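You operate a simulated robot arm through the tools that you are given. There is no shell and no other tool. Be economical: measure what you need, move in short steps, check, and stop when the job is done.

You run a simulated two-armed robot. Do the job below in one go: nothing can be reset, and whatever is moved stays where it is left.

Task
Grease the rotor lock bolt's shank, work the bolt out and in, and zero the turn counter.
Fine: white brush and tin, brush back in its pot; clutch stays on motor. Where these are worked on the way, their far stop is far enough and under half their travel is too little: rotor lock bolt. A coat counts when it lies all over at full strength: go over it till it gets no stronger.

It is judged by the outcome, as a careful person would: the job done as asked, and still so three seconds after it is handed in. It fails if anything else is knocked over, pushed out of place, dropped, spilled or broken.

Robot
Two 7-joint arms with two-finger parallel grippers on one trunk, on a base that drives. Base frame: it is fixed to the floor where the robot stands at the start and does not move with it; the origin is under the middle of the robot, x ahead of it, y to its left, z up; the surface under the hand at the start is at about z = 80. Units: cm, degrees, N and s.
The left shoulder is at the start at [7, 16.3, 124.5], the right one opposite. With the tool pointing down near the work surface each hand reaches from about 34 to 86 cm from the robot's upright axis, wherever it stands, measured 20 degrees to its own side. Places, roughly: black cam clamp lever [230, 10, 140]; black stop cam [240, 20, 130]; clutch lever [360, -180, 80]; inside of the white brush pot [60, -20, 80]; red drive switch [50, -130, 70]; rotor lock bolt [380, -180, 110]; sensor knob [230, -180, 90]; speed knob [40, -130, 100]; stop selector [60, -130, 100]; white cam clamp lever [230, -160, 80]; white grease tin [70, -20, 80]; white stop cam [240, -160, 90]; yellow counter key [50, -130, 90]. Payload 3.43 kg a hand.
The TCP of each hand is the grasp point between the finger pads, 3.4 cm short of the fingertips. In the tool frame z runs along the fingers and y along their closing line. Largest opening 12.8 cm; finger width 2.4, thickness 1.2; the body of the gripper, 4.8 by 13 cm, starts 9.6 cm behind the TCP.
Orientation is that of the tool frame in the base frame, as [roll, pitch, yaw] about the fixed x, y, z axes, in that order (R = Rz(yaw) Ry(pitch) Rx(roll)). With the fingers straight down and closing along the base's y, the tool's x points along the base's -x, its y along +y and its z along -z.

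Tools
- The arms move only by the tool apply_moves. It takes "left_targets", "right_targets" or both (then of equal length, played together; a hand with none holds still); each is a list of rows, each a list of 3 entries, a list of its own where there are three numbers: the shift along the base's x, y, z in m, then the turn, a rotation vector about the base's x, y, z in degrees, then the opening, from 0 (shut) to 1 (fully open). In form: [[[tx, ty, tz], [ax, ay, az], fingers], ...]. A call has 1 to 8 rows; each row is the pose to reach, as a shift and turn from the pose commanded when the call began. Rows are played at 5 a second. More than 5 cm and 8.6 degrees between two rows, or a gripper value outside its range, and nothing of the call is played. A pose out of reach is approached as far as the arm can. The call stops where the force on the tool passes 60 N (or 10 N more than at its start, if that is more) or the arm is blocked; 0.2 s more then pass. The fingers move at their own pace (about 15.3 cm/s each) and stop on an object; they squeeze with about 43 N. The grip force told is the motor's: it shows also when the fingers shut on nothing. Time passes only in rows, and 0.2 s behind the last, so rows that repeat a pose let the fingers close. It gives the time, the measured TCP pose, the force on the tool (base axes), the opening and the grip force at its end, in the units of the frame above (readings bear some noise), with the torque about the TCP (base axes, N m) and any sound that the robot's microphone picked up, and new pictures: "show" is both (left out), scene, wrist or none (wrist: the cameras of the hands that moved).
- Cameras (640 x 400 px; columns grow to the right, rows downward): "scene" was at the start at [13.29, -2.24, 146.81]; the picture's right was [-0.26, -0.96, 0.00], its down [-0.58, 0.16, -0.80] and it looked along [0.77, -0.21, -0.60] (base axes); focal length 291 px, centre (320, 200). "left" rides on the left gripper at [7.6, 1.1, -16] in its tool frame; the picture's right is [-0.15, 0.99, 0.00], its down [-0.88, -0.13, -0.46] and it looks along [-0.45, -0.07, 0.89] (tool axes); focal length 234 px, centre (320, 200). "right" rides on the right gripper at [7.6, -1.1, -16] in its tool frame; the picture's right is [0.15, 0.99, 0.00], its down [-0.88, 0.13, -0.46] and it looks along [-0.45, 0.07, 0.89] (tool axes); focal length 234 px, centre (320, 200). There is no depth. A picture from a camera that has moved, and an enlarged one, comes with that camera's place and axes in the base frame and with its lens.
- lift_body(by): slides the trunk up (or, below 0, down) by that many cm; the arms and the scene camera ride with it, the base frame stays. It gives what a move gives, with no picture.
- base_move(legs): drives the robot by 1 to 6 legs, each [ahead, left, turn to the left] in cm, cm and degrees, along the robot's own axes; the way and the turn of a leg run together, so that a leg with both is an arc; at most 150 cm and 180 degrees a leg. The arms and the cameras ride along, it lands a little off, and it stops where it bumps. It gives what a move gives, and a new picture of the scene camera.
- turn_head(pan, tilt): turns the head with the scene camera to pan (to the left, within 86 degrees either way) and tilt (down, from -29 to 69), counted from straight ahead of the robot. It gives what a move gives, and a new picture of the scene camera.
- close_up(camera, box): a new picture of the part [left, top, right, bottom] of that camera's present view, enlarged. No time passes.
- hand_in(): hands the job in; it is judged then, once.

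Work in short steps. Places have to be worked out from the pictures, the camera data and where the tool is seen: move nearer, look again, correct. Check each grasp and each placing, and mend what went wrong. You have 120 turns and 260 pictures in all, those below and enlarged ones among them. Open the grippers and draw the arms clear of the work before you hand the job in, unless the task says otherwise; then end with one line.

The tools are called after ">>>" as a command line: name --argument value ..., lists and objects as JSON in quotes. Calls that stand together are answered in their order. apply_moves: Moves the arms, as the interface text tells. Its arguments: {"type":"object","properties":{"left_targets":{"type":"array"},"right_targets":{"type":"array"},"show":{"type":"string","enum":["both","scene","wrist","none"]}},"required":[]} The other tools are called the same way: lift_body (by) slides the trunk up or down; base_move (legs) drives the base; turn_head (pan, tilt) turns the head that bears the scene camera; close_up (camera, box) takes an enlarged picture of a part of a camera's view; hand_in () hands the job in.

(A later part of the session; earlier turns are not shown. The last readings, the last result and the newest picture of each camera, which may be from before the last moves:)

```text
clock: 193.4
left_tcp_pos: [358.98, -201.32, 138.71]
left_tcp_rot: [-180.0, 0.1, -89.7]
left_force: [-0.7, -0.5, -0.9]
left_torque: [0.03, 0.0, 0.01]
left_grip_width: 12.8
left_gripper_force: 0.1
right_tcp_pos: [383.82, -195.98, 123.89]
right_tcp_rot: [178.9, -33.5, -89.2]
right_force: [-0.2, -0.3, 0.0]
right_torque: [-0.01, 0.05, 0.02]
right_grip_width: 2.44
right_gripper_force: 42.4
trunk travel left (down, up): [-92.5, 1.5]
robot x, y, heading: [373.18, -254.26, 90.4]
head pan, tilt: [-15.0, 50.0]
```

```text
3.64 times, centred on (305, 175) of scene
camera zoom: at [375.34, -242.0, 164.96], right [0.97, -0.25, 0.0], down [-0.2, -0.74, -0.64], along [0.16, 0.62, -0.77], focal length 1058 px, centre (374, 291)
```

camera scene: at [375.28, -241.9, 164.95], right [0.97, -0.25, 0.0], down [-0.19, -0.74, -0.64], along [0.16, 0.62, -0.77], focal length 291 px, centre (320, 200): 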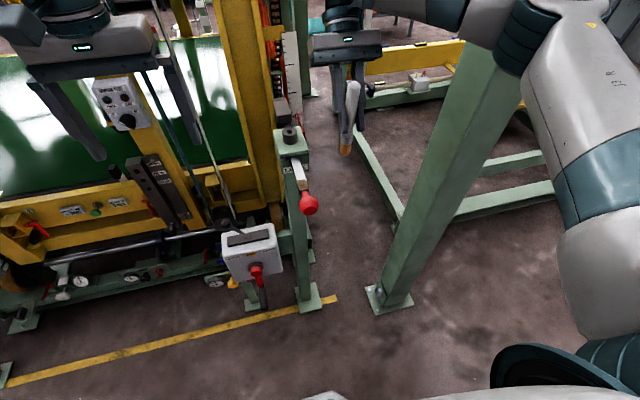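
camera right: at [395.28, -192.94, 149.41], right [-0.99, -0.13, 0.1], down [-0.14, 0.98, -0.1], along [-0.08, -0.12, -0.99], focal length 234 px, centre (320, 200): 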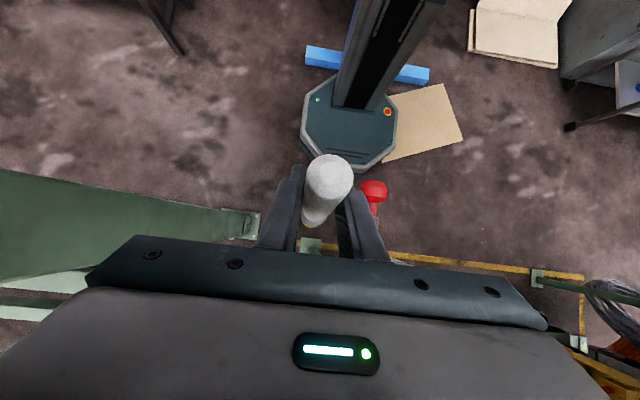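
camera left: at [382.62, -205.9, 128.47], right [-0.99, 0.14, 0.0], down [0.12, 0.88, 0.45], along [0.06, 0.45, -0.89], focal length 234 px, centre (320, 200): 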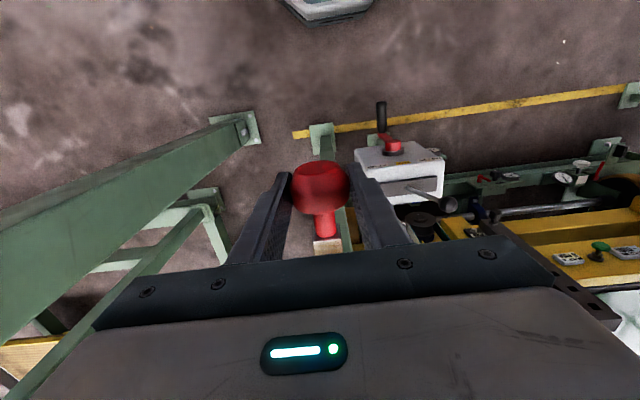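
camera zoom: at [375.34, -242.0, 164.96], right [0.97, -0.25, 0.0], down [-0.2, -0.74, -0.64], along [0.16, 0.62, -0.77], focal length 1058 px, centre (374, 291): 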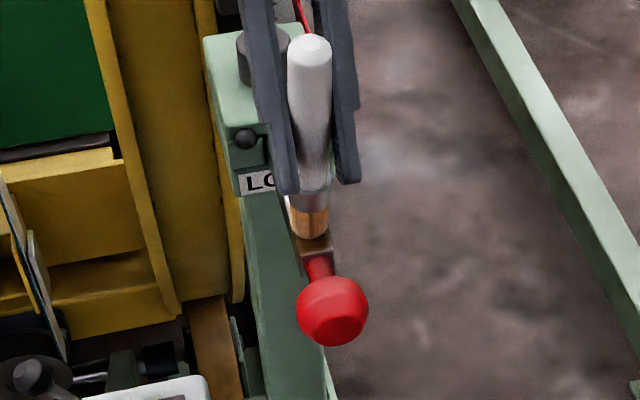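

I'll lift away and inspect the coat.

>>> apply_moves --right_targets '[[[0, 0, 0.03], [0, 0, 0], 0.05], [[0.04, 0, 0.05], [0, 0, 0], 0.05], [[0.08, 0, 0.06], [0, 0, 0], 0.05], [[0.1, 0, 0.06], [0, 0, 0], 0.05]]' --show "none"

>>> close_up --camera "scene" --box '[280, 145, 330, 200]'

>>> close_up --camera "left" --box '[0, 80, 320, 280]'

```text
clock: 194.4
left_tcp_pos: [358.71, -201.29, 138.57]
left_tcp_rot: [-179.9, -0.1, -89.6]
left_force: [0.7, -1.2, 1.1]
left_torque: [-0.01, -0.03, -0.05]
left_grip_width: 12.78
left_gripper_force: 0.2
right_tcp_pos: [393.62, -195.98, 129.88]
right_tcp_rot: [179.0, -33.5, -89.1]
right_force: [0.1, 1.2, -0.4]
right_torque: [0.0, -0.01, 0.05]
right_grip_width: 2.46
right_gripper_force: 42.9
trunk travel left (down, up): [-92.5, 1.5]
robot x, y, heading: [373.48, -254.44, 90.1]
head pan, tilt: [-15.0, 50.0]
```

```text
7.27 times, centred on (305, 172) of scene
camera zoom: at [375.17, -241.88, 164.95], right [0.97, -0.25, 0.0], down [-0.19, -0.74, -0.64], along [0.16, 0.62, -0.77], focal length 2115 px, centre (429, 400)
```

zoom: 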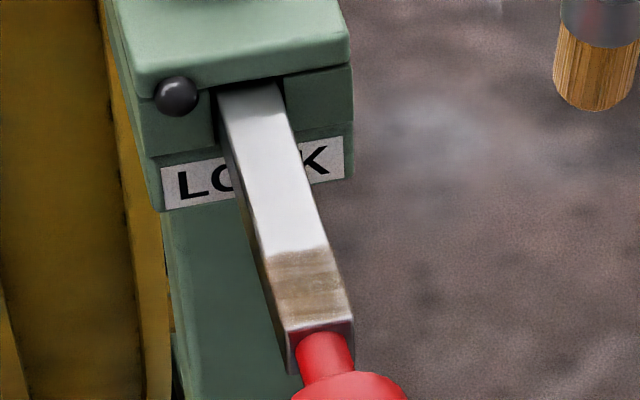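

```text
2.00 times, centred on (160, 180) of left
camera zoom: at [357.74, -208.86, 154.56], right [-0.99, 0.14, 0.0], down [0.12, 0.88, 0.45], along [0.07, 0.45, -0.89], focal length 468 px, centre (640, 240)
```

zoom: 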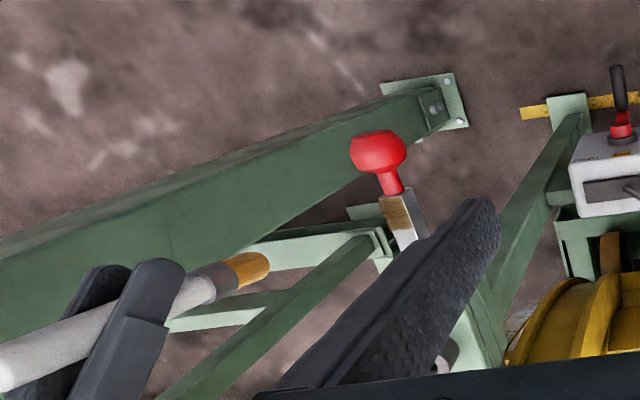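

The coat barely changed and the brush pivots about the closing axis. I'll yaw the hand -90° so the fingers close along the stroke direction, which stops the pivoting.

>>> apply_moves --right_targets '[[[0.01, 0, 0.01], [0, 0, -8.5], 0.05], [[0.02, 0, 0.02], [0, 0, -17], 0.05], [[0.03, 0, 0.03], [0, 0, -25.5], 0.05], [[0.04, 0, 0.03], [0, 0, -34], 0.05], [[0.04, 0, 0.03], [0, 0, -42.5], 0.05], [[0.04, 0, 0.03], [0, 0, -51], 0.05], [[0.04, 0, 0.03], [0, 0, -59.5], 0.05], [[0.04, 0, 0.03], [0, 0, -68], 0.05]]' --show "none"

>>> apply_moves --right_targets '[[[0, 0, 0], [0, 0, -8], 0.05], [[0, 0, 0], [0, 0, -16], 0.05], [[0, 0, 0], [0, 0, -22], 0.05], [[0, 0, 0], [0, 0, -22], 0.05]]' --show "both"

```text
clock: 196.2
left_tcp_pos: [358.94, -201.37, 138.7]
left_tcp_rot: [180.0, 0.1, -89.6]
left_force: [-0.3, -0.2, 0.5]
left_torque: [0.0, 0.0, 0.01]
left_grip_width: 12.8
left_gripper_force: 0.1
right_tcp_pos: [397.72, -196.0, 132.79]
right_tcp_rot: [178.9, -33.5, -157.3]
right_force: [0.4, 0.4, -0.9]
right_torque: [-0.01, 0.02, -0.03]
right_grip_width: 2.48
right_gripper_force: 42.5
trunk travel left (down, up): [-92.5, 1.5]
robot x, y, heading: [373.47, -254.52, 90.2]
head pan, tilt: [-15.0, 50.0]
```

```text
clock: 197.2
left_tcp_pos: [358.87, -201.24, 138.65]
left_tcp_rot: [-179.9, -0.1, -89.6]
left_force: [-0.1, -1.0, 0.3]
left_torque: [0.02, -0.03, 0.0]
left_grip_width: 12.79
left_gripper_force: 0.0
right_tcp_pos: [397.61, -195.9, 132.88]
right_tcp_rot: [179.0, -33.5, -179.1]
right_force: [-0.3, -0.2, -1.0]
right_torque: [-0.01, -0.02, 0.0]
right_grip_width: 2.46
right_gripper_force: 42.9
trunk travel left (down, up): [-92.5, 1.5]
robot x, y, heading: [373.44, -254.7, 90.3]
head pan, tilt: [-15.0, 50.0]
camera scene: at [375.21, -241.87, 164.95], right [0.97, -0.25, 0.0], down [-0.19, -0.74, -0.64], along [0.16, 0.62, -0.77], focal length 291 px, centre (320, 200)
camera right: at [400.14, -197.22, 150.38], right [-0.13, 0.99, 0.1], down [0.99, 0.14, -0.1], along [-0.12, 0.08, -0.99], focal length 234 px, centre (320, 200)
```

scene: 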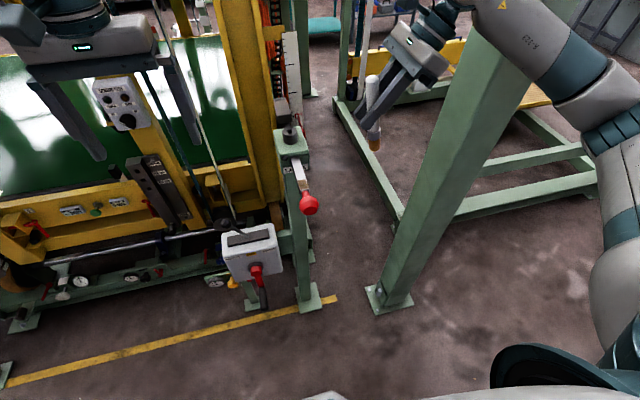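
right: 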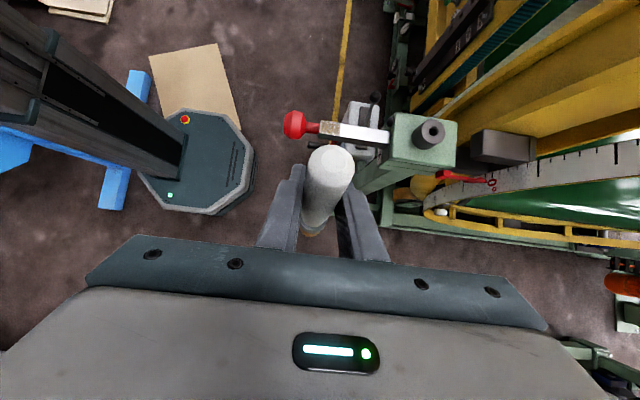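

This pose is good and shows the shank from above. I'll tilt another 16° to bring the brush upright and zoom in on the coat from here.

>>> apply_moves --right_targets '[[[0, 0, 0], [0, 8, 0], 0.05], [[0, 0, 0], [0, 16, 0], 0.05], [[0, 0, 0], [0, 16, 0], 0.05]]' --show "both"

>>> close_up --camera "right" --box '[260, 70, 460, 200]'

>>> close_up --camera "scene" --box '[290, 30, 430, 200]'

```text
clock: 198.0
left_tcp_pos: [358.71, -201.21, 138.69]
left_tcp_rot: [-179.8, -0.1, -89.5]
left_force: [-0.5, -0.2, 0.4]
left_torque: [0.02, 0.0, -0.01]
left_grip_width: 12.79
left_gripper_force: 0.1
right_tcp_pos: [397.62, -195.94, 132.85]
right_tcp_rot: [178.6, -49.5, -178.9]
right_force: [-0.1, -0.6, -0.7]
right_torque: [-0.04, 0.0, 0.03]
right_grip_width: 2.44
right_gripper_force: 43.1
trunk travel left (down, up): [-92.5, 1.5]
robot x, y, heading: [373.39, -254.6, 90.3]
head pan, tilt: [-15.0, 50.0]
camera scene: at [375.14, -241.91, 164.96], right [0.97, -0.25, 0.0], down [-0.19, -0.74, -0.64], along [0.16, 0.62, -0.77], focal length 291 px, centre (320, 200)
camera right: at [404.82, -197.27, 149.04], right [-0.1, 0.99, 0.13], down [0.92, 0.14, -0.37], along [-0.38, 0.08, -0.92], focal length 234 px, centre (320, 200)
```

scene: 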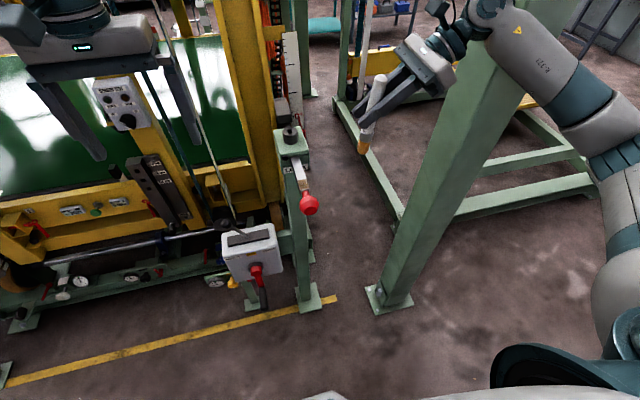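
right: 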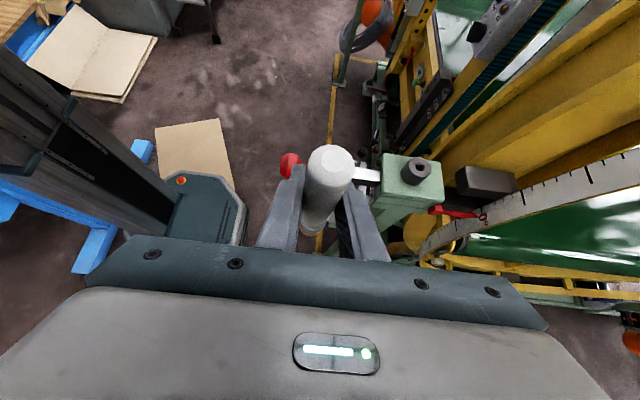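

```text
3.08 times, centred on (360, 135) of right
camera zoom: at [404.82, -197.27, 149.04], right [-0.1, 0.99, 0.13], down [0.92, 0.14, -0.37], along [-0.38, 0.08, -0.92], focal length 720 px, centre (197, 400)
```

zoom: 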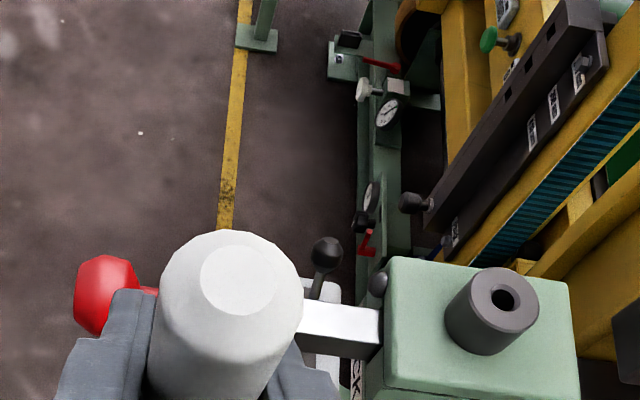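

```text
2.35 times, centred on (360, 115) of scene
camera zoom: at [375.14, -241.91, 164.96], right [0.97, -0.25, 0.0], down [-0.19, -0.74, -0.64], along [0.16, 0.62, -0.77], focal length 684 px, centre (226, 400)
```

zoom: 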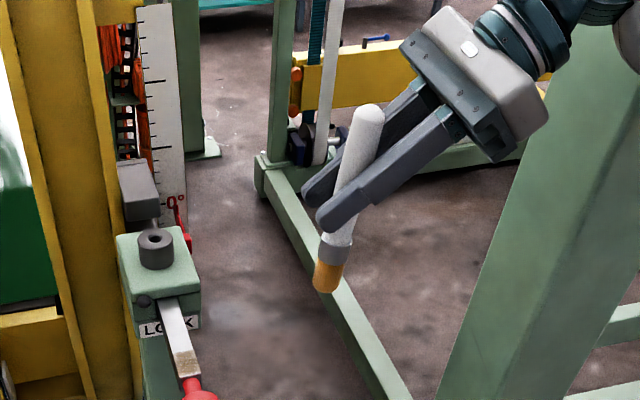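

The brush is upright in the tilted hand. I'll move over the patch and lower gently.

>>> apply_moves --right_targets '[[[-0.044, 0.005, 0], [0, 0, 0], 0.05], [[-0.088, 0.013, 0], [0, 0, 0], 0.05], [[-0.132, 0.013, 0], [0, 0, 0], 0.05], [[-0.132, 0.013, -0.045], [0, 0, 0], 0.05], [[-0.132, 0.013, -0.075], [0, 0, 0], 0.05], [[-0.132, 0.013, -0.08], [0, 0, 0], 0.05]]' --show "none"

>>> close_up --camera "scene" --box '[260, 120, 350, 230]'

```text
clock: 199.4
left_tcp_pos: [358.81, -201.3, 138.56]
left_tcp_rot: [-179.9, -0.1, -89.5]
left_force: [-0.6, 1.0, 0.7]
left_torque: [0.0, -0.03, 0.02]
left_grip_width: 12.78
left_gripper_force: 0.0
right_tcp_pos: [384.45, -194.61, 124.81]
right_tcp_rot: [178.6, -49.4, -178.9]
right_force: [0.9, 0.4, 0.1]
right_torque: [0.0, -0.02, -0.03]
right_grip_width: 2.46
right_gripper_force: 42.5
trunk travel left (down, up): [-92.5, 1.5]
robot x, y, heading: [373.83, -254.91, 90.5]
head pan, tilt: [-15.0, 50.0]
```

```text
3.64 times, centred on (305, 175) of scene
camera zoom: at [375.11, -241.93, 164.96], right [0.97, -0.25, 0.0], down [-0.19, -0.74, -0.64], along [0.16, 0.62, -0.77], focal length 1058 px, centre (374, 291)
```

zoom: 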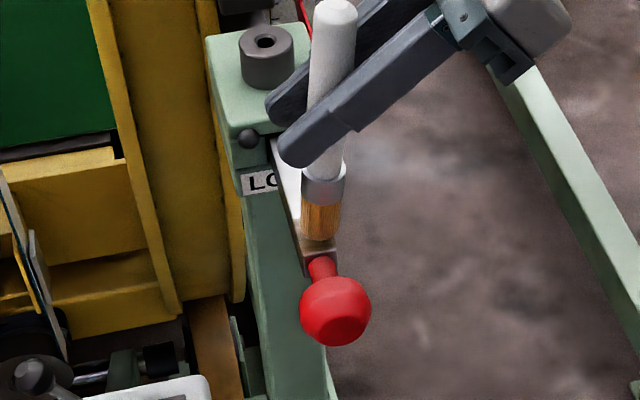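

>>> apply_moves --right_targets '[[[-0.003, 0.002, -0.004], [0, 0, 0], 0.05], [[-0.003, 0.002, -0.008], [0, 0, 0], 0.05], [[-0.003, 0.002, -0.011], [0, 0, 0], 0.05]]' --show "none"

```text
clock: 200.2
left_tcp_pos: [358.95, -201.45, 138.82]
left_tcp_rot: [-180.0, 0.1, -89.6]
left_force: [0.9, -0.2, 0.1]
left_torque: [0.02, -0.03, 0.03]
left_grip_width: 12.8
left_gripper_force: 0.1
right_tcp_pos: [384.12, -194.38, 124.07]
right_tcp_rot: [178.0, -49.7, -178.6]
right_force: [2.3, 2.6, 15.5]
right_torque: [0.25, -0.4, 0.0]
right_grip_width: 2.47
right_gripper_force: 43.4
trunk travel left (down, up): [-92.5, 1.5]
robot x, y, heading: [373.83, -254.19, 90.4]
head pan, tilt: [-15.0, 50.0]
```

15 N contact. I'll brush the patch toward -y with lifted returns.

>>> apply_moves --right_targets '[[[0, -0.006, 0], [0, 0, 0], 0.05], [[0, -0.013, 0], [0, 0, 0], 0.05], [[0, -0.013, 0.012], [0, 0, 0], 0.05], [[0, 0.014, 0.012], [0, 0, 0], 0.05], [[0, 0.014, 0.0], [0, 0, 0], 0.05], [[0, 0.004, 0], [0, 0, 0], 0.05], [[0, -0.005, 0], [0, 0, 0], 0.05], [[0, -0.013, 0], [0, 0, 0], 0.05]]' --show "none"

>>> apply_moves --right_targets '[[[0, 0, 0.012], [0, 0, 0], 0.05], [[0, 0.027, 0.012], [0, 0, 0], 0.05], [[0, 0.027, 0.0], [0, 0, 0], 0.05], [[0, 0.018, 0], [0, 0, 0], 0.05], [[0, 0.009, 0], [0, 0, 0], 0.05], [[0, 0, 0], [0, 0, 0], 0.05]]' --show "none"

>>> apply_moves --right_targets '[[[0, 0.01, 0.03], [0, 0, 0], 0.05], [[0.04, 0.01, 0.04], [0, 0, 0], 0.05], [[0.06, 0.01, 0.05], [0, 0, 0], 0.05]]' --show "none"

>>> close_up --camera "scene" --box '[280, 145, 330, 200]'

```text
clock: 202.0
left_tcp_pos: [358.92, -201.51, 138.74]
left_tcp_rot: [-179.9, 0.0, -89.5]
left_force: [0.1, -0.2, -0.4]
left_torque: [0.01, 0.02, 0.02]
left_grip_width: 12.83
left_gripper_force: 0.0
right_tcp_pos: [384.05, -195.69, 123.94]
right_tcp_rot: [178.2, -49.6, -178.6]
right_force: [0.2, 8.6, 20.7]
right_torque: [1.06, -0.12, 0.04]
right_grip_width: 2.49
right_gripper_force: 42.9
trunk travel left (down, up): [-92.5, 1.5]
robot x, y, heading: [373.44, -254.63, 90.2]
head pan, tilt: [-15.0, 50.0]
```

```text
clock: 203.4
left_tcp_pos: [358.84, -201.4, 138.71]
left_tcp_rot: [-179.8, -0.1, -89.6]
left_force: [-0.2, -0.5, -0.1]
left_torque: [0.02, 0.0, 0.0]
left_grip_width: 12.81
left_gripper_force: 0.0
right_tcp_pos: [384.15, -195.77, 123.91]
right_tcp_rot: [178.1, -49.6, -178.6]
right_force: [-0.1, 11.1, 24.1]
right_torque: [1.19, -0.12, 0.07]
right_grip_width: 2.48
right_gripper_force: 42.8
trunk travel left (down, up): [-92.5, 1.5]
robot x, y, heading: [373.69, -254.6, 90.4]
head pan, tilt: [-15.0, 50.0]
```

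```text
clock: 204.2
left_tcp_pos: [358.97, -201.34, 138.7]
left_tcp_rot: [-180.0, -0.1, -89.7]
left_force: [0.6, -0.7, -0.1]
left_torque: [0.01, 0.03, -0.02]
left_grip_width: 12.8
left_gripper_force: 0.0
right_tcp_pos: [390.28, -194.96, 128.57]
right_tcp_rot: [178.7, -49.5, -178.9]
right_force: [-0.4, 0.4, -0.5]
right_torque: [0.03, -0.02, 0.01]
right_grip_width: 2.47
right_gripper_force: 43.5
trunk travel left (down, up): [-92.5, 1.5]
robot x, y, heading: [373.25, -254.5, 90.1]
head pan, tilt: [-15.0, 50.0]
```

```text
7.27 times, centred on (305, 172) of scene
camera zoom: at [375.36, -242.02, 164.96], right [0.97, -0.25, 0.0], down [-0.2, -0.74, -0.64], along [0.16, 0.62, -0.77], focal length 2115 px, centre (429, 400)
```

zoom: 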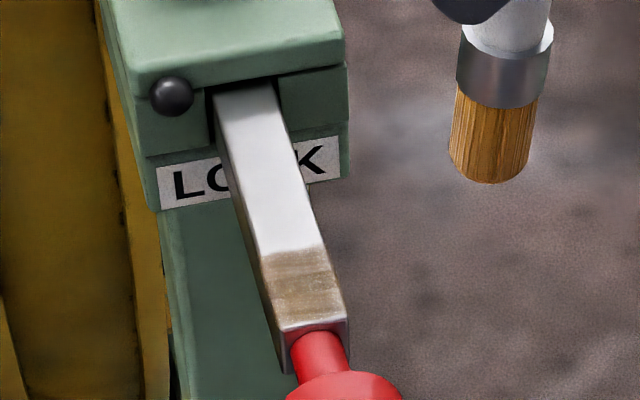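

>>> close_up --camera "scene" --box '[296, 174, 312, 190]'

>>> close_up --camera "right" --box '[240, 70, 440, 200]'

>>> close_up --camera "left" --box '[170, 140, 230, 210]'

```text
16.00 times, centred on (304, 182) of scene
camera zoom: at [375.36, -242.02, 164.96], right [0.97, -0.25, 0.0], down [-0.2, -0.74, -0.64], along [0.16, 0.62, -0.77], focal length 4654 px, centre (576, 488)
```

zoom: 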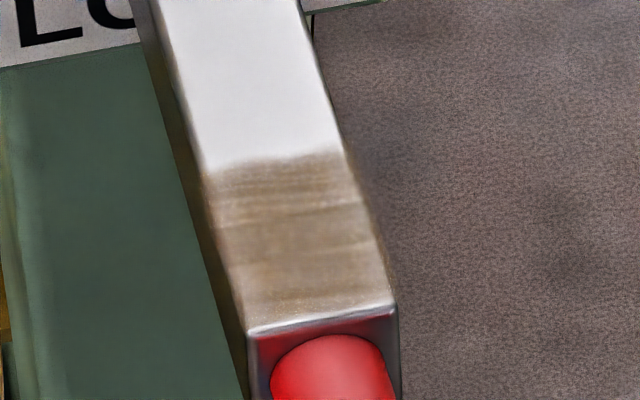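

```text
3.08 times, centred on (340, 135) of right
camera zoom: at [397.48, -196.18, 144.84], right [-0.1, 0.99, 0.13], down [0.92, 0.14, -0.37], along [-0.38, 0.08, -0.92], focal length 720 px, centre (258, 400)
```

zoom: 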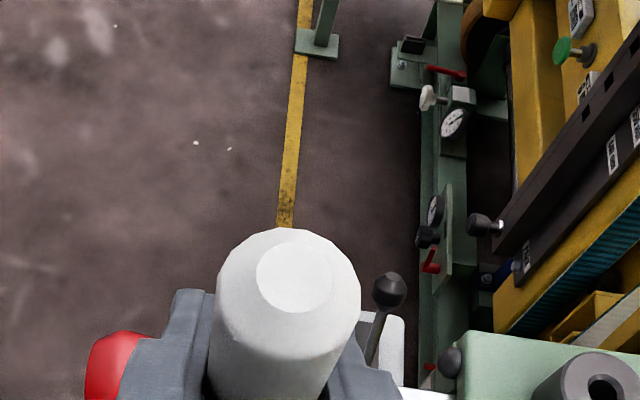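

```text
5.71 times, centred on (200, 175) of left
camera zoom: at [357.93, -208.99, 154.61], right [-0.99, 0.14, 0.0], down [0.12, 0.88, 0.46], along [0.06, 0.45, -0.89], focal length 1338 px, centre (1006, 343)
```

zoom: 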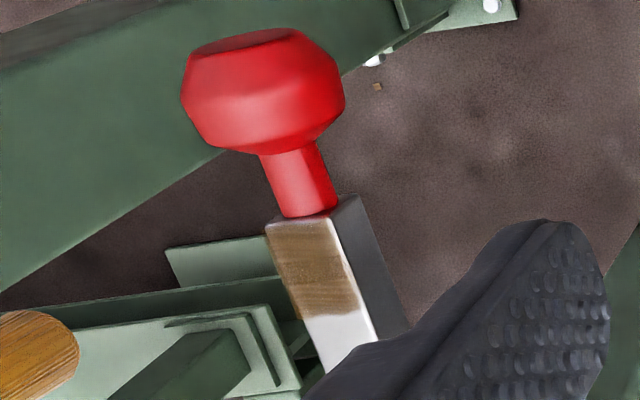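

The hand no longer pivots. I need to know whether the rest of the shank takes grease too, so I'll draw full-length strokes from the post end over the patch with this firm pose.

>>> apply_moves --right_targets '[[[-0.03, 0.035, 0], [0, 0, 0], 0.05], [[-0.061, 0.07, 0], [0, 0, 0], 0.05], [[-0.061, 0.082, -0.035], [0, 0, 0], 0.05], [[-0.061, 0.082, -0.047], [0, 0, 0], 0.05], [[-0.061, 0.06, -0.048], [0, 0, 0], 0.05], [[-0.061, 0.035, -0.048], [0, 0, 0], 0.05], [[-0.061, 0.015, -0.048], [0, 0, 0], 0.05], [[-0.061, -0.007, -0.048], [0, 0, 0], 0.05]]' --show "none"

>>> apply_moves --right_targets '[[[0, 0.015, 0.015], [0, 0, 0], 0.05], [[0, 0.055, 0.015], [0, 0, 0], 0.05], [[0, 0.089, 0.012], [0, 0, 0], 0.05], [[0, 0.089, 0], [0, 0, 0], 0.05], [[0, 0.065, 0], [0, 0, 0], 0.05], [[0, 0.045, 0], [0, 0, 0], 0.05], [[0, 0.022, 0], [0, 0, 0], 0.05], [[0, 0, 0], [0, 0, 0], 0.05]]' --show "none"

>>> apply_moves --right_targets '[[[0, 0.01, 0.03], [0, 0, 0], 0.05], [[0.04, 0.01, 0.04], [0, 0, 0], 0.05], [[0.08, 0.01, 0.05], [0, 0, 0], 0.05]]' --show "none"

>>> close_up --camera "scene" --box '[284, 154, 324, 194]'

>>> close_up --camera "left" --box '[170, 140, 230, 210]'

```text
clock: 206.0
left_tcp_pos: [358.81, -201.45, 138.74]
left_tcp_rot: [-179.9, -0.1, -89.6]
left_force: [-0.4, -1.4, -1.4]
left_torque: [0.01, 0.01, 0.0]
left_grip_width: 12.78
left_gripper_force: 0.0
right_tcp_pos: [384.07, -195.42, 124.03]
right_tcp_rot: [178.3, -49.5, -178.7]
right_force: [-0.5, 2.7, 6.3]
right_torque: [0.38, -0.02, -0.04]
right_grip_width: 2.48
right_gripper_force: 42.7
trunk travel left (down, up): [-92.5, 1.5]
robot x, y, heading: [373.39, -254.53, 89.9]
head pan, tilt: [-15.0, 50.0]
```

```text
clock: 207.8
left_tcp_pos: [358.98, -201.5, 138.67]
left_tcp_rot: [180.0, 0.0, -89.5]
left_force: [0.1, -0.5, 0.4]
left_torque: [0.03, 0.0, -0.02]
left_grip_width: 12.78
left_gripper_force: 0.1
right_tcp_pos: [384.12, -195.49, 124.02]
right_tcp_rot: [178.6, -49.5, -178.9]
right_force: [1.2, 0.3, 0.9]
right_torque: [-0.03, -0.05, -0.03]
right_grip_width: 2.45
right_gripper_force: 43.3
trunk travel left (down, up): [-92.5, 1.5]
robot x, y, heading: [373.43, -254.71, 90.1]
head pan, tilt: [-15.0, 50.0]
```

```text
clock: 208.6
left_tcp_pos: [358.95, -201.47, 138.69]
left_tcp_rot: [180.0, 0.0, -89.6]
left_force: [0.6, 0.6, 0.4]
left_torque: [0.04, 0.01, 0.0]
left_grip_width: 12.8
left_gripper_force: 0.1
right_tcp_pos: [392.44, -194.5, 129.01]
right_tcp_rot: [178.6, -49.6, -178.9]
right_force: [0.7, 0.5, -0.4]
right_torque: [0.01, 0.02, -0.03]
right_grip_width: 2.46
right_gripper_force: 43.2
trunk travel left (down, up): [-92.5, 1.5]
robot x, y, heading: [373.26, -254.57, 90.2]
head pan, tilt: [-15.0, 50.0]
```

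```text
10.00 times, centred on (304, 174) of scene
camera zoom: at [375.52, -242.04, 164.96], right [0.97, -0.25, 0.0], down [-0.2, -0.74, -0.64], along [0.16, 0.62, -0.77], focal length 2909 px, centre (480, 460)
```

zoom: 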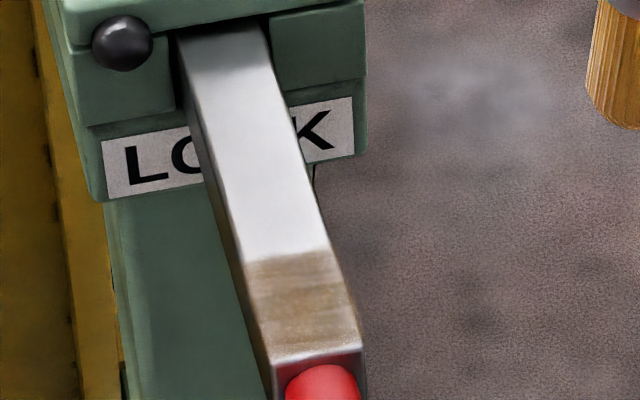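

```text
5.71 times, centred on (200, 175) of left
camera zoom: at [358.07, -209.01, 154.64], right [-0.99, 0.14, 0.0], down [0.13, 0.88, 0.46], along [0.06, 0.45, -0.89], focal length 1338 px, centre (1006, 343)
```

zoom: 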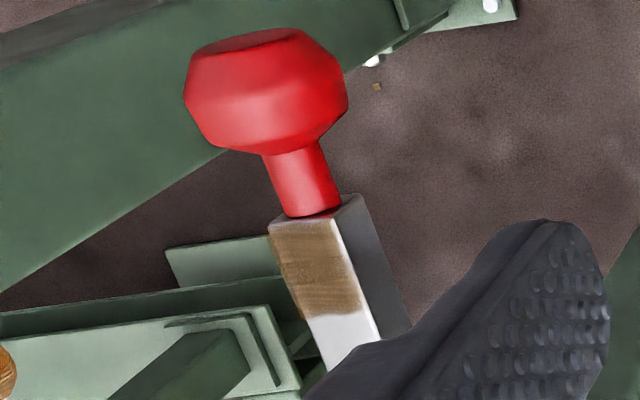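

The coat on the patch grew more even and the bare length takes none, so the shank patch is that collar. I'll do more firm passes over it, offset left and right.

>>> apply_moves --right_targets '[[[-0.045, 0.01, 0], [0, 0, 0], 0.05], [[-0.089, 0.012, -0.02], [0, 0, 0], 0.05], [[-0.089, 0.012, -0.047], [0, 0, 0], 0.05], [[-0.089, 0.012, -0.053], [0, 0, 0], 0.05], [[-0.089, 0.004, -0.053], [0, 0, 0], 0.05], [[-0.089, -0.005, -0.053], [0, 0, 0], 0.05], [[-0.089, -0.013, -0.053], [0, 0, 0], 0.05], [[-0.083, -0.013, -0.053], [0, 0, 0], 0.05]]' --show "none"

>>> apply_moves --right_targets '[[[0, 0, 0.012], [0, 0, 0], 0.05], [[0.002, 0.026, 0.012], [0, 0, 0], 0.05], [[0.002, 0.026, 0], [0, 0, 0], 0.05], [[0.002, 0.017, 0], [0, 0, 0], 0.05], [[0.002, 0.008, 0], [0, 0, 0], 0.05], [[0.002, 0, 0], [0, 0, 0], 0.05], [[-0.002, 0, 0], [0, 0, 0], 0.05], [[-0.002, 0, 0.012], [0, 0, 0], 0.05]]' --show "none"

>>> apply_moves --right_targets '[[[-0.001, 0.026, 0], [0, 0, 0], 0.05], [[-0.001, 0.026, -0.012], [0, 0, 0], 0.05], [[-0.001, 0.017, -0.012], [0, 0, 0], 0.05], [[-0.001, 0.008, -0.012], [0, 0, 0], 0.05], [[-0.001, 0, -0.012], [0, 0, 0], 0.05], [[0, 0.005, 0.02], [0, 0, 0], 0.05], [[0.045, 0.01, 0.03], [0, 0, 0], 0.05], [[0.09, 0.01, 0.035], [0, 0, 0], 0.05]]' --show "none"

>>> close_up --camera "scene" --box '[284, 154, 324, 194]'

>>> close_up --camera "left" --box '[170, 140, 230, 210]'

```text
clock: 210.4
left_tcp_pos: [358.45, -201.42, 138.84]
left_tcp_rot: [-179.8, 0.0, -89.6]
left_force: [-0.4, 0.4, -0.3]
left_torque: [0.0, 0.0, 0.03]
left_grip_width: 12.8
left_gripper_force: 0.1
right_tcp_pos: [383.34, -196.02, 123.91]
right_tcp_rot: [178.3, -49.6, -178.6]
right_force: [-9.7, 6.2, 27.4]
right_torque: [0.73, 0.85, 0.04]
right_grip_width: 2.47
right_gripper_force: 43.3
trunk travel left (down, up): [-92.5, 1.5]
robot x, y, heading: [372.93, -254.53, 90.4]
head pan, tilt: [-15.0, 50.0]
```

```text
clock: 212.2
left_tcp_pos: [358.8, -201.15, 138.56]
left_tcp_rot: [-179.9, -0.1, -89.6]
left_force: [0.0, 0.3, -0.9]
left_torque: [-0.04, 0.0, 0.02]
left_grip_width: 12.81
left_gripper_force: 0.2
right_tcp_pos: [383.58, -195.79, 124.43]
right_tcp_rot: [179.3, -49.2, -179.4]
right_force: [-0.2, 0.8, -0.3]
right_torque: [-0.02, -0.03, 0.04]
right_grip_width: 2.48
right_gripper_force: 43.3
trunk travel left (down, up): [-92.5, 1.5]
robot x, y, heading: [373.38, -254.47, 90.5]
head pan, tilt: [-15.0, 50.0]
```

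```text
clock: 214.0
left_tcp_pos: [359.05, -201.42, 138.78]
left_tcp_rot: [-179.9, -0.1, -89.6]
left_force: [-0.2, 0.9, 0.2]
left_torque: [0.04, 0.01, 0.01]
left_grip_width: 12.77
left_gripper_force: 0.1
right_tcp_pos: [392.91, -194.78, 128.3]
right_tcp_rot: [178.6, -49.5, -178.9]
right_force: [0.6, 0.1, -0.7]
right_torque: [0.0, 0.04, -0.01]
right_grip_width: 2.45
right_gripper_force: 42.4
trunk travel left (down, up): [-92.5, 1.5]
robot x, y, heading: [373.19, -254.61, 90.4]
head pan, tilt: [-15.0, 50.0]
```

```text
10.00 times, centred on (304, 174) of scene
camera zoom: at [375.53, -242.07, 164.96], right [0.97, -0.25, 0.0], down [-0.2, -0.74, -0.64], along [0.16, 0.62, -0.77], focal length 2909 px, centre (480, 460)
```

zoom: 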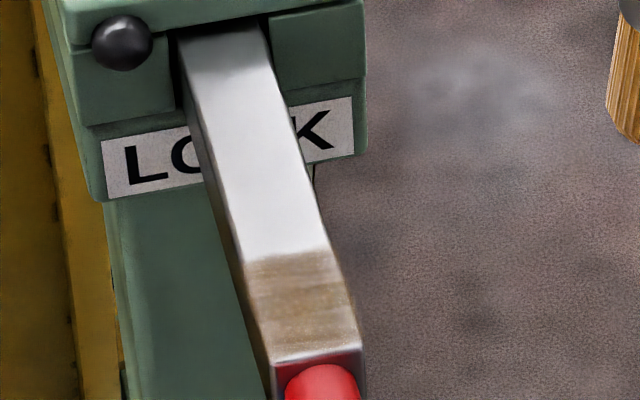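

```text
5.71 times, centred on (200, 175) of left
camera zoom: at [358.08, -209.04, 154.65], right [-0.99, 0.14, 0.0], down [0.13, 0.88, 0.46], along [0.06, 0.45, -0.89], focal length 1338 px, centre (1006, 343)
```

zoom: 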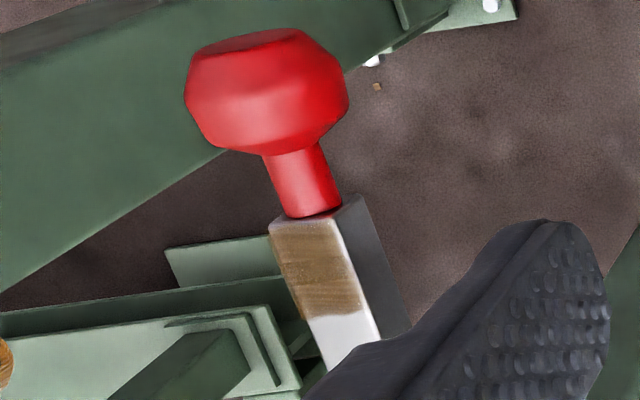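

Strength no longer changes. I'll do one last pass at both edges and the knob end for completeness.

>>> apply_moves --right_targets '[[[-0.048, 0.01, 0], [0, 0, 0], 0.05], [[-0.096, 0.012, -0.01], [0, 0, 0], 0.05], [[-0.097, 0.012, -0.04], [0, 0, 0], 0.05], [[-0.097, 0.012, -0.046], [0, 0, 0], 0.05], [[-0.097, 0.003, -0.046], [0, 0, 0], 0.05], [[-0.097, -0.007, -0.046], [0, 0, 0], 0.05], [[-0.097, -0.017, -0.046], [0, 0, 0], 0.05], [[-0.088, -0.017, -0.046], [0, 0, 0], 0.05]]' --show "none"

>>> apply_moves --right_targets '[[[0.006, 0, 0.001], [0, 0, 0], 0.05], [[0.006, 0, 0.012], [0, 0, 0], 0.05], [[0.006, 0.029, 0.012], [0, 0, 0], 0.05], [[0.006, 0.029, 0], [0, 0, 0], 0.05], [[0.006, 0.019, 0], [0, 0, 0], 0.05], [[0.006, 0.009, 0], [0, 0, 0], 0.05], [[0.006, 0, 0], [0, 0, 0], 0.05], [[0, 0, 0], [0, 0, 0], 0.05]]' --show "none"

>>> apply_moves --right_targets '[[[0, 0.005, 0.03], [0, 0, 0], 0.05], [[0.045, 0.01, 0.04], [0, 0, 0], 0.05], [[0.09, 0.01, 0.06], [0, 0, 0], 0.05], [[0.13, 0.01, 0.07], [0, 0, 0], 0.05], [[0.16, 0.0, 0.08], [0, 0, 0], 0.05]]' --show "none"

>>> close_up --camera "left" --box '[170, 140, 230, 210]'

>>> close_up --camera "scene" --box '[294, 172, 314, 192]'

```text
clock: 215.8
left_tcp_pos: [358.56, -201.6, 138.65]
left_tcp_rot: [-179.8, 0.1, -89.6]
left_force: [0.8, 0.7, 0.0]
left_torque: [0.0, -0.01, 0.0]
left_grip_width: 12.79
left_gripper_force: 0.0
right_tcp_pos: [383.46, -196.58, 123.92]
right_tcp_rot: [178.5, -49.6, -178.7]
right_force: [-8.0, 0.1, 15.0]
right_torque: [0.16, 0.7, 0.04]
right_grip_width: 2.46
right_gripper_force: 43.0
trunk travel left (down, up): [-92.5, 1.5]
robot x, y, heading: [373.47, -254.64, 90.3]
head pan, tilt: [-15.0, 50.0]
```

```text
clock: 217.6
left_tcp_pos: [359.19, -201.48, 138.81]
left_tcp_rot: [-179.9, 0.0, -89.7]
left_force: [-1.2, 0.0, -0.8]
left_torque: [-0.02, 0.02, 0.01]
left_grip_width: 12.8
left_gripper_force: 0.1
right_tcp_pos: [384.11, -196.62, 123.97]
right_tcp_rot: [178.4, -49.7, -178.9]
right_force: [11.0, 3.4, 24.6]
right_torque: [0.53, -1.31, -0.05]
right_grip_width: 2.48
right_gripper_force: 43.1
trunk travel left (down, up): [-92.5, 1.5]
robot x, y, heading: [373.56, -254.43, 90.2]
head pan, tilt: [-15.0, 50.0]
```

```text
clock: 218.8
left_tcp_pos: [358.97, -201.46, 138.79]
left_tcp_rot: [179.9, 0.0, -89.6]
left_force: [-0.7, -0.1, 1.1]
left_torque: [0.02, 0.0, 0.02]
left_grip_width: 12.78
left_gripper_force: 0.1
right_tcp_pos: [400.02, -196.47, 131.85]
right_tcp_rot: [178.4, -49.5, -178.9]
right_force: [-0.2, -0.1, -0.3]
right_torque: [0.0, -0.01, 0.01]
right_grip_width: 2.48
right_gripper_force: 43.0
trunk travel left (down, up): [-92.5, 1.5]
robot x, y, heading: [373.25, -254.44, 89.9]
head pan, tilt: [-15.0, 50.0]
```

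```text
5.71 times, centred on (200, 175) of left
camera zoom: at [357.93, -209.02, 154.64], right [-0.99, 0.14, 0.0], down [0.12, 0.88, 0.46], along [0.06, 0.45, -0.89], focal length 1338 px, centre (1006, 343)
```

zoom: 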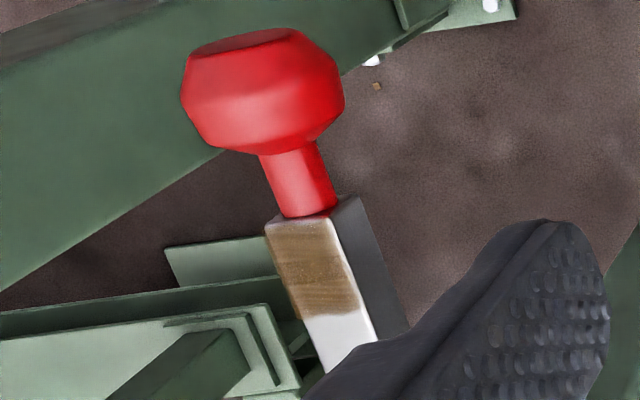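

```text
16.00 times, centred on (304, 182) of scene
camera zoom: at [375.38, -242.05, 164.96], right [0.97, -0.25, 0.0], down [-0.2, -0.74, -0.64], along [0.16, 0.62, -0.77], focal length 4654 px, centre (576, 488)
```

zoom: 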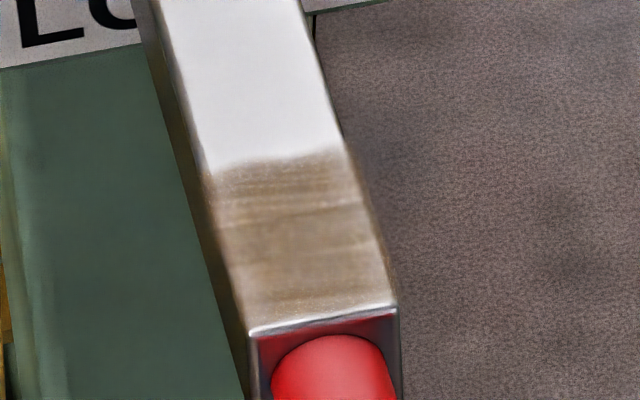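

The coat is unchanged after repeated passes, so it's at full strength. Next, the left hand goes over the knob (≈383.7,-200.3) to work the bolt.

>>> apply_moves --left_targets '[[[0.041, 0.002, 0], [0, 0, 0], 1], [[0.082, 0.004, 0], [0, 0, 0], 1], [[0.123, 0.006, 0], [0, 0, 0], 1], [[0.164, 0.008, 0], [0, 0, 0], 1], [[0.205, 0.01, 0], [0, 0, 0], 1], [[0.247, 0.011, 0], [0, 0, 0], 1], [[0.247, 0.011, -0.04], [0, 0, 0], 1], [[0.247, 0.011, -0.08], [0, 0, 0], 1]]' --show "wrist"

```text
clock: 220.6
left_tcp_pos: [383.35, -200.08, 130.59]
left_tcp_rot: [-179.9, -0.2, -89.6]
left_force: [0.4, 0.2, 0.0]
left_torque: [-0.01, 0.01, 0.02]
left_grip_width: 12.8
left_gripper_force: 0.0
right_tcp_pos: [399.7, -196.23, 131.68]
right_tcp_rot: [178.7, -49.4, -179.0]
right_force: [-0.5, 0.2, -1.0]
right_torque: [-0.02, 0.04, 0.01]
right_grip_width: 2.47
right_gripper_force: 43.1
trunk travel left (down, up): [-92.5, 1.5]
robot x, y, heading: [373.07, -254.47, 90.2]
head pan, tilt: [-15.0, 50.0]
camera left: at [382.43, -207.59, 146.56], right [-0.99, 0.14, 0.0], down [0.12, 0.88, 0.46], along [0.07, 0.45, -0.89], focal length 234 px, centre (320, 200)
```

left: 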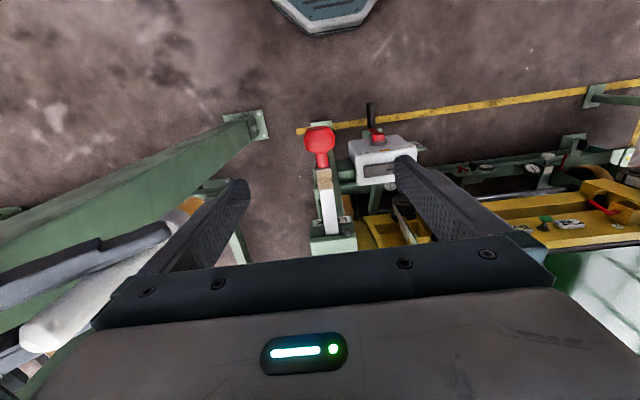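

It's aligned. I'll lower, grip, and push in.

>>> apply_moves --left_targets '[[[0.003, 0, -0.045], [0, 0, 0], 1], [[0.003, 0, -0.09], [0, 0, 0], 1], [[0.003, 0, -0.135], [0, 0, 0], 1], [[0.003, 0, -0.181], [0, 0, 0], 1], [[0.003, 0, -0.181], [0, 0, 0], 0.6], [[0.003, 0, -0.181], [0, 0, 0], 0.2], [[0.003, 0, -0.181], [0, 0, 0], 0.2]]' --show "none"

>>> apply_moves --left_targets '[[[0, 0.013, 0], [0, 0, 0], 0.2], [[0, 0.026, 0], [0, 0, 0], 0.2], [[0, 0.039, 0], [0, 0, 0], 0.2], [[0, 0.052, 0], [0, 0, 0], 0.2], [[0, 0.065, 0], [0, 0, 0], 0.2], [[0, 0.075, 0], [0, 0, 0], 0.2], [[0, 0.081, 0], [0, 0, 0], 0.2], [[0, 0.086, 0], [0, 0, 0], 0.2]]' --show "scene"

```text
clock: 222.2
left_tcp_pos: [383.69, -200.01, 112.57]
left_tcp_rot: [180.0, -0.1, -89.5]
left_force: [-10.9, 0.0, -5.3]
left_torque: [1.04, 0.04, 0.23]
left_grip_width: 4.68
left_gripper_force: 45.1
right_tcp_pos: [399.6, -196.37, 131.84]
right_tcp_rot: [178.6, -49.4, -178.9]
right_force: [0.1, -0.2, -1.4]
right_torque: [0.01, 0.03, 0.0]
right_grip_width: 2.46
right_gripper_force: 43.1
trunk travel left (down, up): [-92.5, 1.5]
robot x, y, heading: [373.37, -254.78, 90.1]
head pan, tilt: [-15.0, 50.0]
```

```text
clock: 224.0
left_tcp_pos: [383.73, -192.06, 112.55]
left_tcp_rot: [-179.9, -0.3, -89.8]
left_force: [-16.5, -26.3, -13.9]
left_torque: [0.49, 0.14, 0.31]
left_grip_width: 4.7
left_gripper_force: 44.8
right_tcp_pos: [399.58, -196.63, 131.93]
right_tcp_rot: [178.4, -49.4, -178.7]
right_force: [-0.1, -0.7, 0.0]
right_torque: [0.0, 0.01, 0.0]
right_grip_width: 2.47
right_gripper_force: 43.2
trunk travel left (down, up): [-92.5, 1.5]
robot x, y, heading: [373.42, -254.57, 90.4]
head pan, tilt: [-15.0, 50.0]
camera scene: at [374.93, -242.37, 164.97], right [0.97, -0.25, 0.0], down [-0.19, -0.74, -0.64], along [0.16, 0.62, -0.76], focal length 291 px, centre (320, 200)
```

scene: 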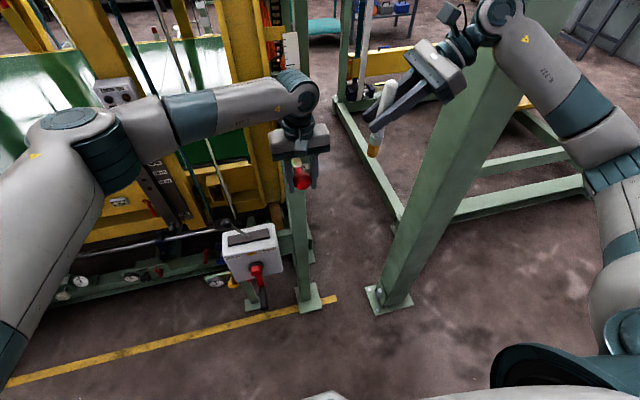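

It's fully in, at 26 N against the stop. I'll work it once more, out to the stop and back in.

>>> apply_moves --left_targets '[[[0, -0.014, 0], [0, 0, 0], 0.2], [[0, -0.028, 0], [0, 0, 0], 0.2], [[0, -0.042, 0], [0, 0, 0], 0.2], [[0, -0.056, 0], [0, 0, 0], 0.2], [[0, -0.07, 0], [0, 0, 0], 0.2], [[0, -0.083, 0], [0, 0, 0], 0.2], [[0, -0.089, 0], [0, 0, 0], 0.2]]' --show "none"

>>> apply_moves --left_targets '[[[0, 0.013, 0], [0, 0, 0], 0.2], [[0, 0.026, 0], [0, 0, 0], 0.2], [[0, 0.039, 0], [0, 0, 0], 0.2], [[0, 0.052, 0], [0, 0, 0], 0.2], [[0, 0.065, 0], [0, 0, 0], 0.2], [[0, 0.078, 0], [0, 0, 0], 0.2], [[0, 0.085, 0], [0, 0, 0], 0.2], [[0, 0.089, 0], [0, 0, 0], 0.2]]' --show "none"

```text
clock: 225.6
left_tcp_pos: [383.6, -200.12, 112.64]
left_tcp_rot: [-179.7, 0.0, -89.6]
left_force: [-11.1, 15.5, 2.4]
left_torque: [-0.61, 0.34, -0.51]
left_grip_width: 4.67
left_gripper_force: 45.2
right_tcp_pos: [399.64, -196.1, 131.75]
right_tcp_rot: [178.8, -49.4, -179.1]
right_force: [0.4, 0.1, -1.1]
right_torque: [0.0, 0.0, -0.02]
right_grip_width: 2.48
right_gripper_force: 42.6
trunk travel left (down, up): [-92.5, 1.5]
robot x, y, heading: [373.51, -254.49, 90.2]
head pan, tilt: [-15.0, 50.0]
```

```text
clock: 227.4
left_tcp_pos: [383.77, -192.16, 112.74]
left_tcp_rot: [-179.9, -0.2, -89.6]
left_force: [-14.2, -23.2, -7.0]
left_torque: [0.39, 0.14, 0.43]
left_grip_width: 4.66
left_gripper_force: 44.6
right_tcp_pos: [399.58, -196.91, 131.84]
right_tcp_rot: [178.5, -49.5, -178.6]
right_force: [0.9, 0.3, -1.2]
right_torque: [0.01, 0.0, 0.0]
right_grip_width: 2.45
right_gripper_force: 42.6
trunk travel left (down, up): [-92.5, 1.5]
robot x, y, heading: [372.99, -254.22, 90.3]
head pan, tilt: [-15.0, 50.0]
```

I worked it out and in to both stops. I'll release, raise the left hand and check the lamp and coat.

>>> apply_moves --left_targets '[[[0, 0, 0], [0, 0, 0], 1], [[0, 0, 0], [0, 0, 0], 1], [[0, 0, 0.045], [0, 0, 0], 1], [[0, 0, 0.09], [0, 0, 0], 1], [[0, 0, 0.135], [0, 0, 0], 1], [[-0.03, -0.02, 0.17], [0, 0, 0], 1], [[-0.07, -0.04, 0.2], [0, 0, 0], 1], [[-0.11, -0.06, 0.22], [0, 0, 0], 1]]' --show "none"

>>> close_up --camera "scene" --box '[260, 120, 340, 200]'

>>> close_up --camera "scene" --box '[287, 150, 313, 176]'

```text
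refused: row 6 steps farther than a row can; nothing moved
```

```text
5.00 times, centred on (300, 160) of scene
camera zoom: at [374.94, -242.38, 164.97], right [0.97, -0.25, 0.0], down [-0.19, -0.74, -0.64], along [0.16, 0.62, -0.76], focal length 1454 px, centre (420, 400)
```

zoom: 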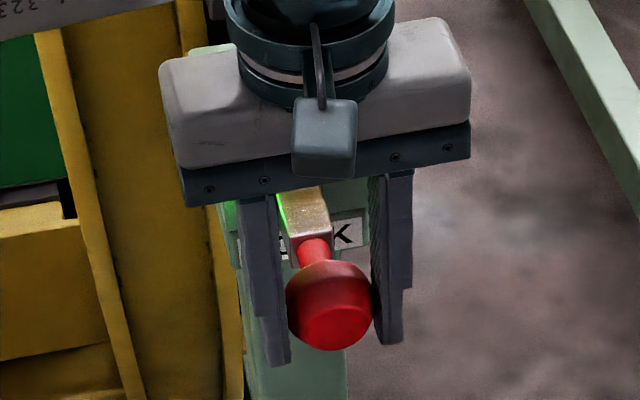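

```text
15.38 times, centred on (300, 163) of scene
camera zoom: at [374.94, -242.38, 164.97], right [0.97, -0.25, 0.0], down [-0.19, -0.74, -0.64], along [0.16, 0.62, -0.76], focal length 4475 px, centre (628, 769)
```

zoom: 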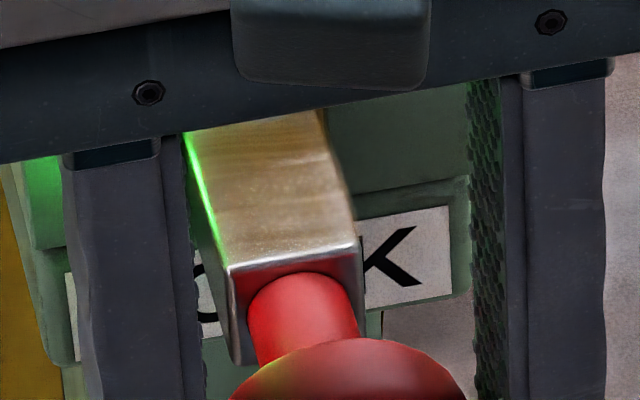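

The lamp is lit and the coat covers the whole exposed shank. I'll release with smaller steps.

>>> apply_moves --left_targets '[[[0, -0.003, 0], [0, 0, 0], 1], [[0, -0.003, 0], [0, 0, 0], 1], [[0, -0.003, 0.045], [0, 0, 0], 1], [[0, -0.003, 0.09], [0, 0, 0], 1], [[0, -0.003, 0.135], [0, 0, 0], 1], [[-0.025, -0.02, 0.17], [0, 0, 0], 1], [[-0.055, -0.04, 0.195], [0, 0, 0], 1], [[-0.085, -0.06, 0.22], [0, 0, 0], 1]]' --show "none"

>>> close_up --camera "scene" --box '[260, 120, 340, 200]'

```text
clock: 229.2
left_tcp_pos: [375.35, -197.76, 134.57]
left_tcp_rot: [-179.9, 0.0, -89.7]
left_force: [0.1, -1.0, 0.4]
left_torque: [0.03, -0.03, 0.01]
left_grip_width: 12.8
left_gripper_force: 0.1
right_tcp_pos: [399.67, -196.53, 131.77]
right_tcp_rot: [178.6, -49.4, -179.0]
right_force: [-0.1, -0.1, 0.0]
right_torque: [-0.01, -0.04, -0.01]
right_grip_width: 2.48
right_gripper_force: 43.3
trunk travel left (down, up): [-92.5, 1.5]
robot x, y, heading: [373.13, -254.35, 90.3]
head pan, tilt: [-15.0, 50.0]
```

```text
5.00 times, centred on (300, 160) of scene
camera zoom: at [375.1, -242.04, 164.96], right [0.97, -0.25, 0.0], down [-0.19, -0.74, -0.64], along [0.16, 0.62, -0.77], focal length 1454 px, centre (420, 400)
```

zoom: 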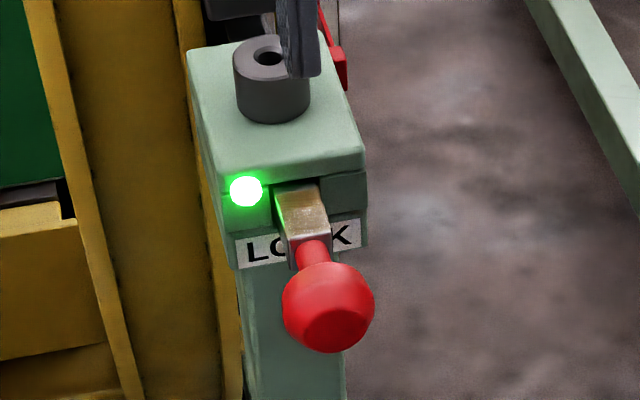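

The bolt is in, the lamp is green and the shank is greased. Next is the counter panel, driving back along the corridor with the brush still held in the right hand.

>>> base_move --legs '[[-3, 8, 0], [0, 0, -90], [-120, 18, 0], [-120, 6, 0]]'

```text
clock: 233.1
left_tcp_pos: [419.63, -237.93, 134.37]
left_tcp_rot: [-179.7, -0.1, -157.8]
left_force: [-0.8, -0.5, 0.5]
left_torque: [-0.01, -0.03, -0.01]
left_grip_width: 12.8
left_gripper_force: 0.1
right_tcp_pos: [429.49, -258.95, 131.97]
right_tcp_rot: [178.3, -50.2, 114.4]
right_force: [0.2, 1.2, -0.1]
right_torque: [-0.04, -0.01, 0.0]
right_grip_width: 2.46
right_gripper_force: 43.3
trunk travel left (down, up): [-92.5, 1.5]
robot x, y, heading: [365.55, -257.68, 22.1]
head pan, tilt: [-15.0, 50.0]
stopped in leg 2: the robot was blocked; the commanded pose is now the measured one
camera scene: at [378.45, -254.35, 164.92], right [0.13, -0.99, 0.0], down [-0.76, -0.1, -0.64], along [0.63, 0.08, -0.77], focal length 291 px, centre (320, 200)
```

scene: 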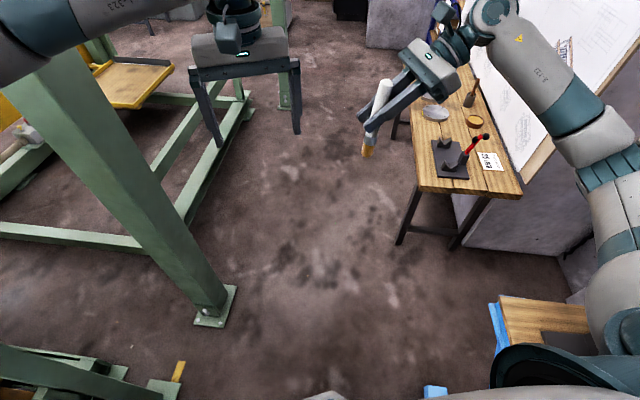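

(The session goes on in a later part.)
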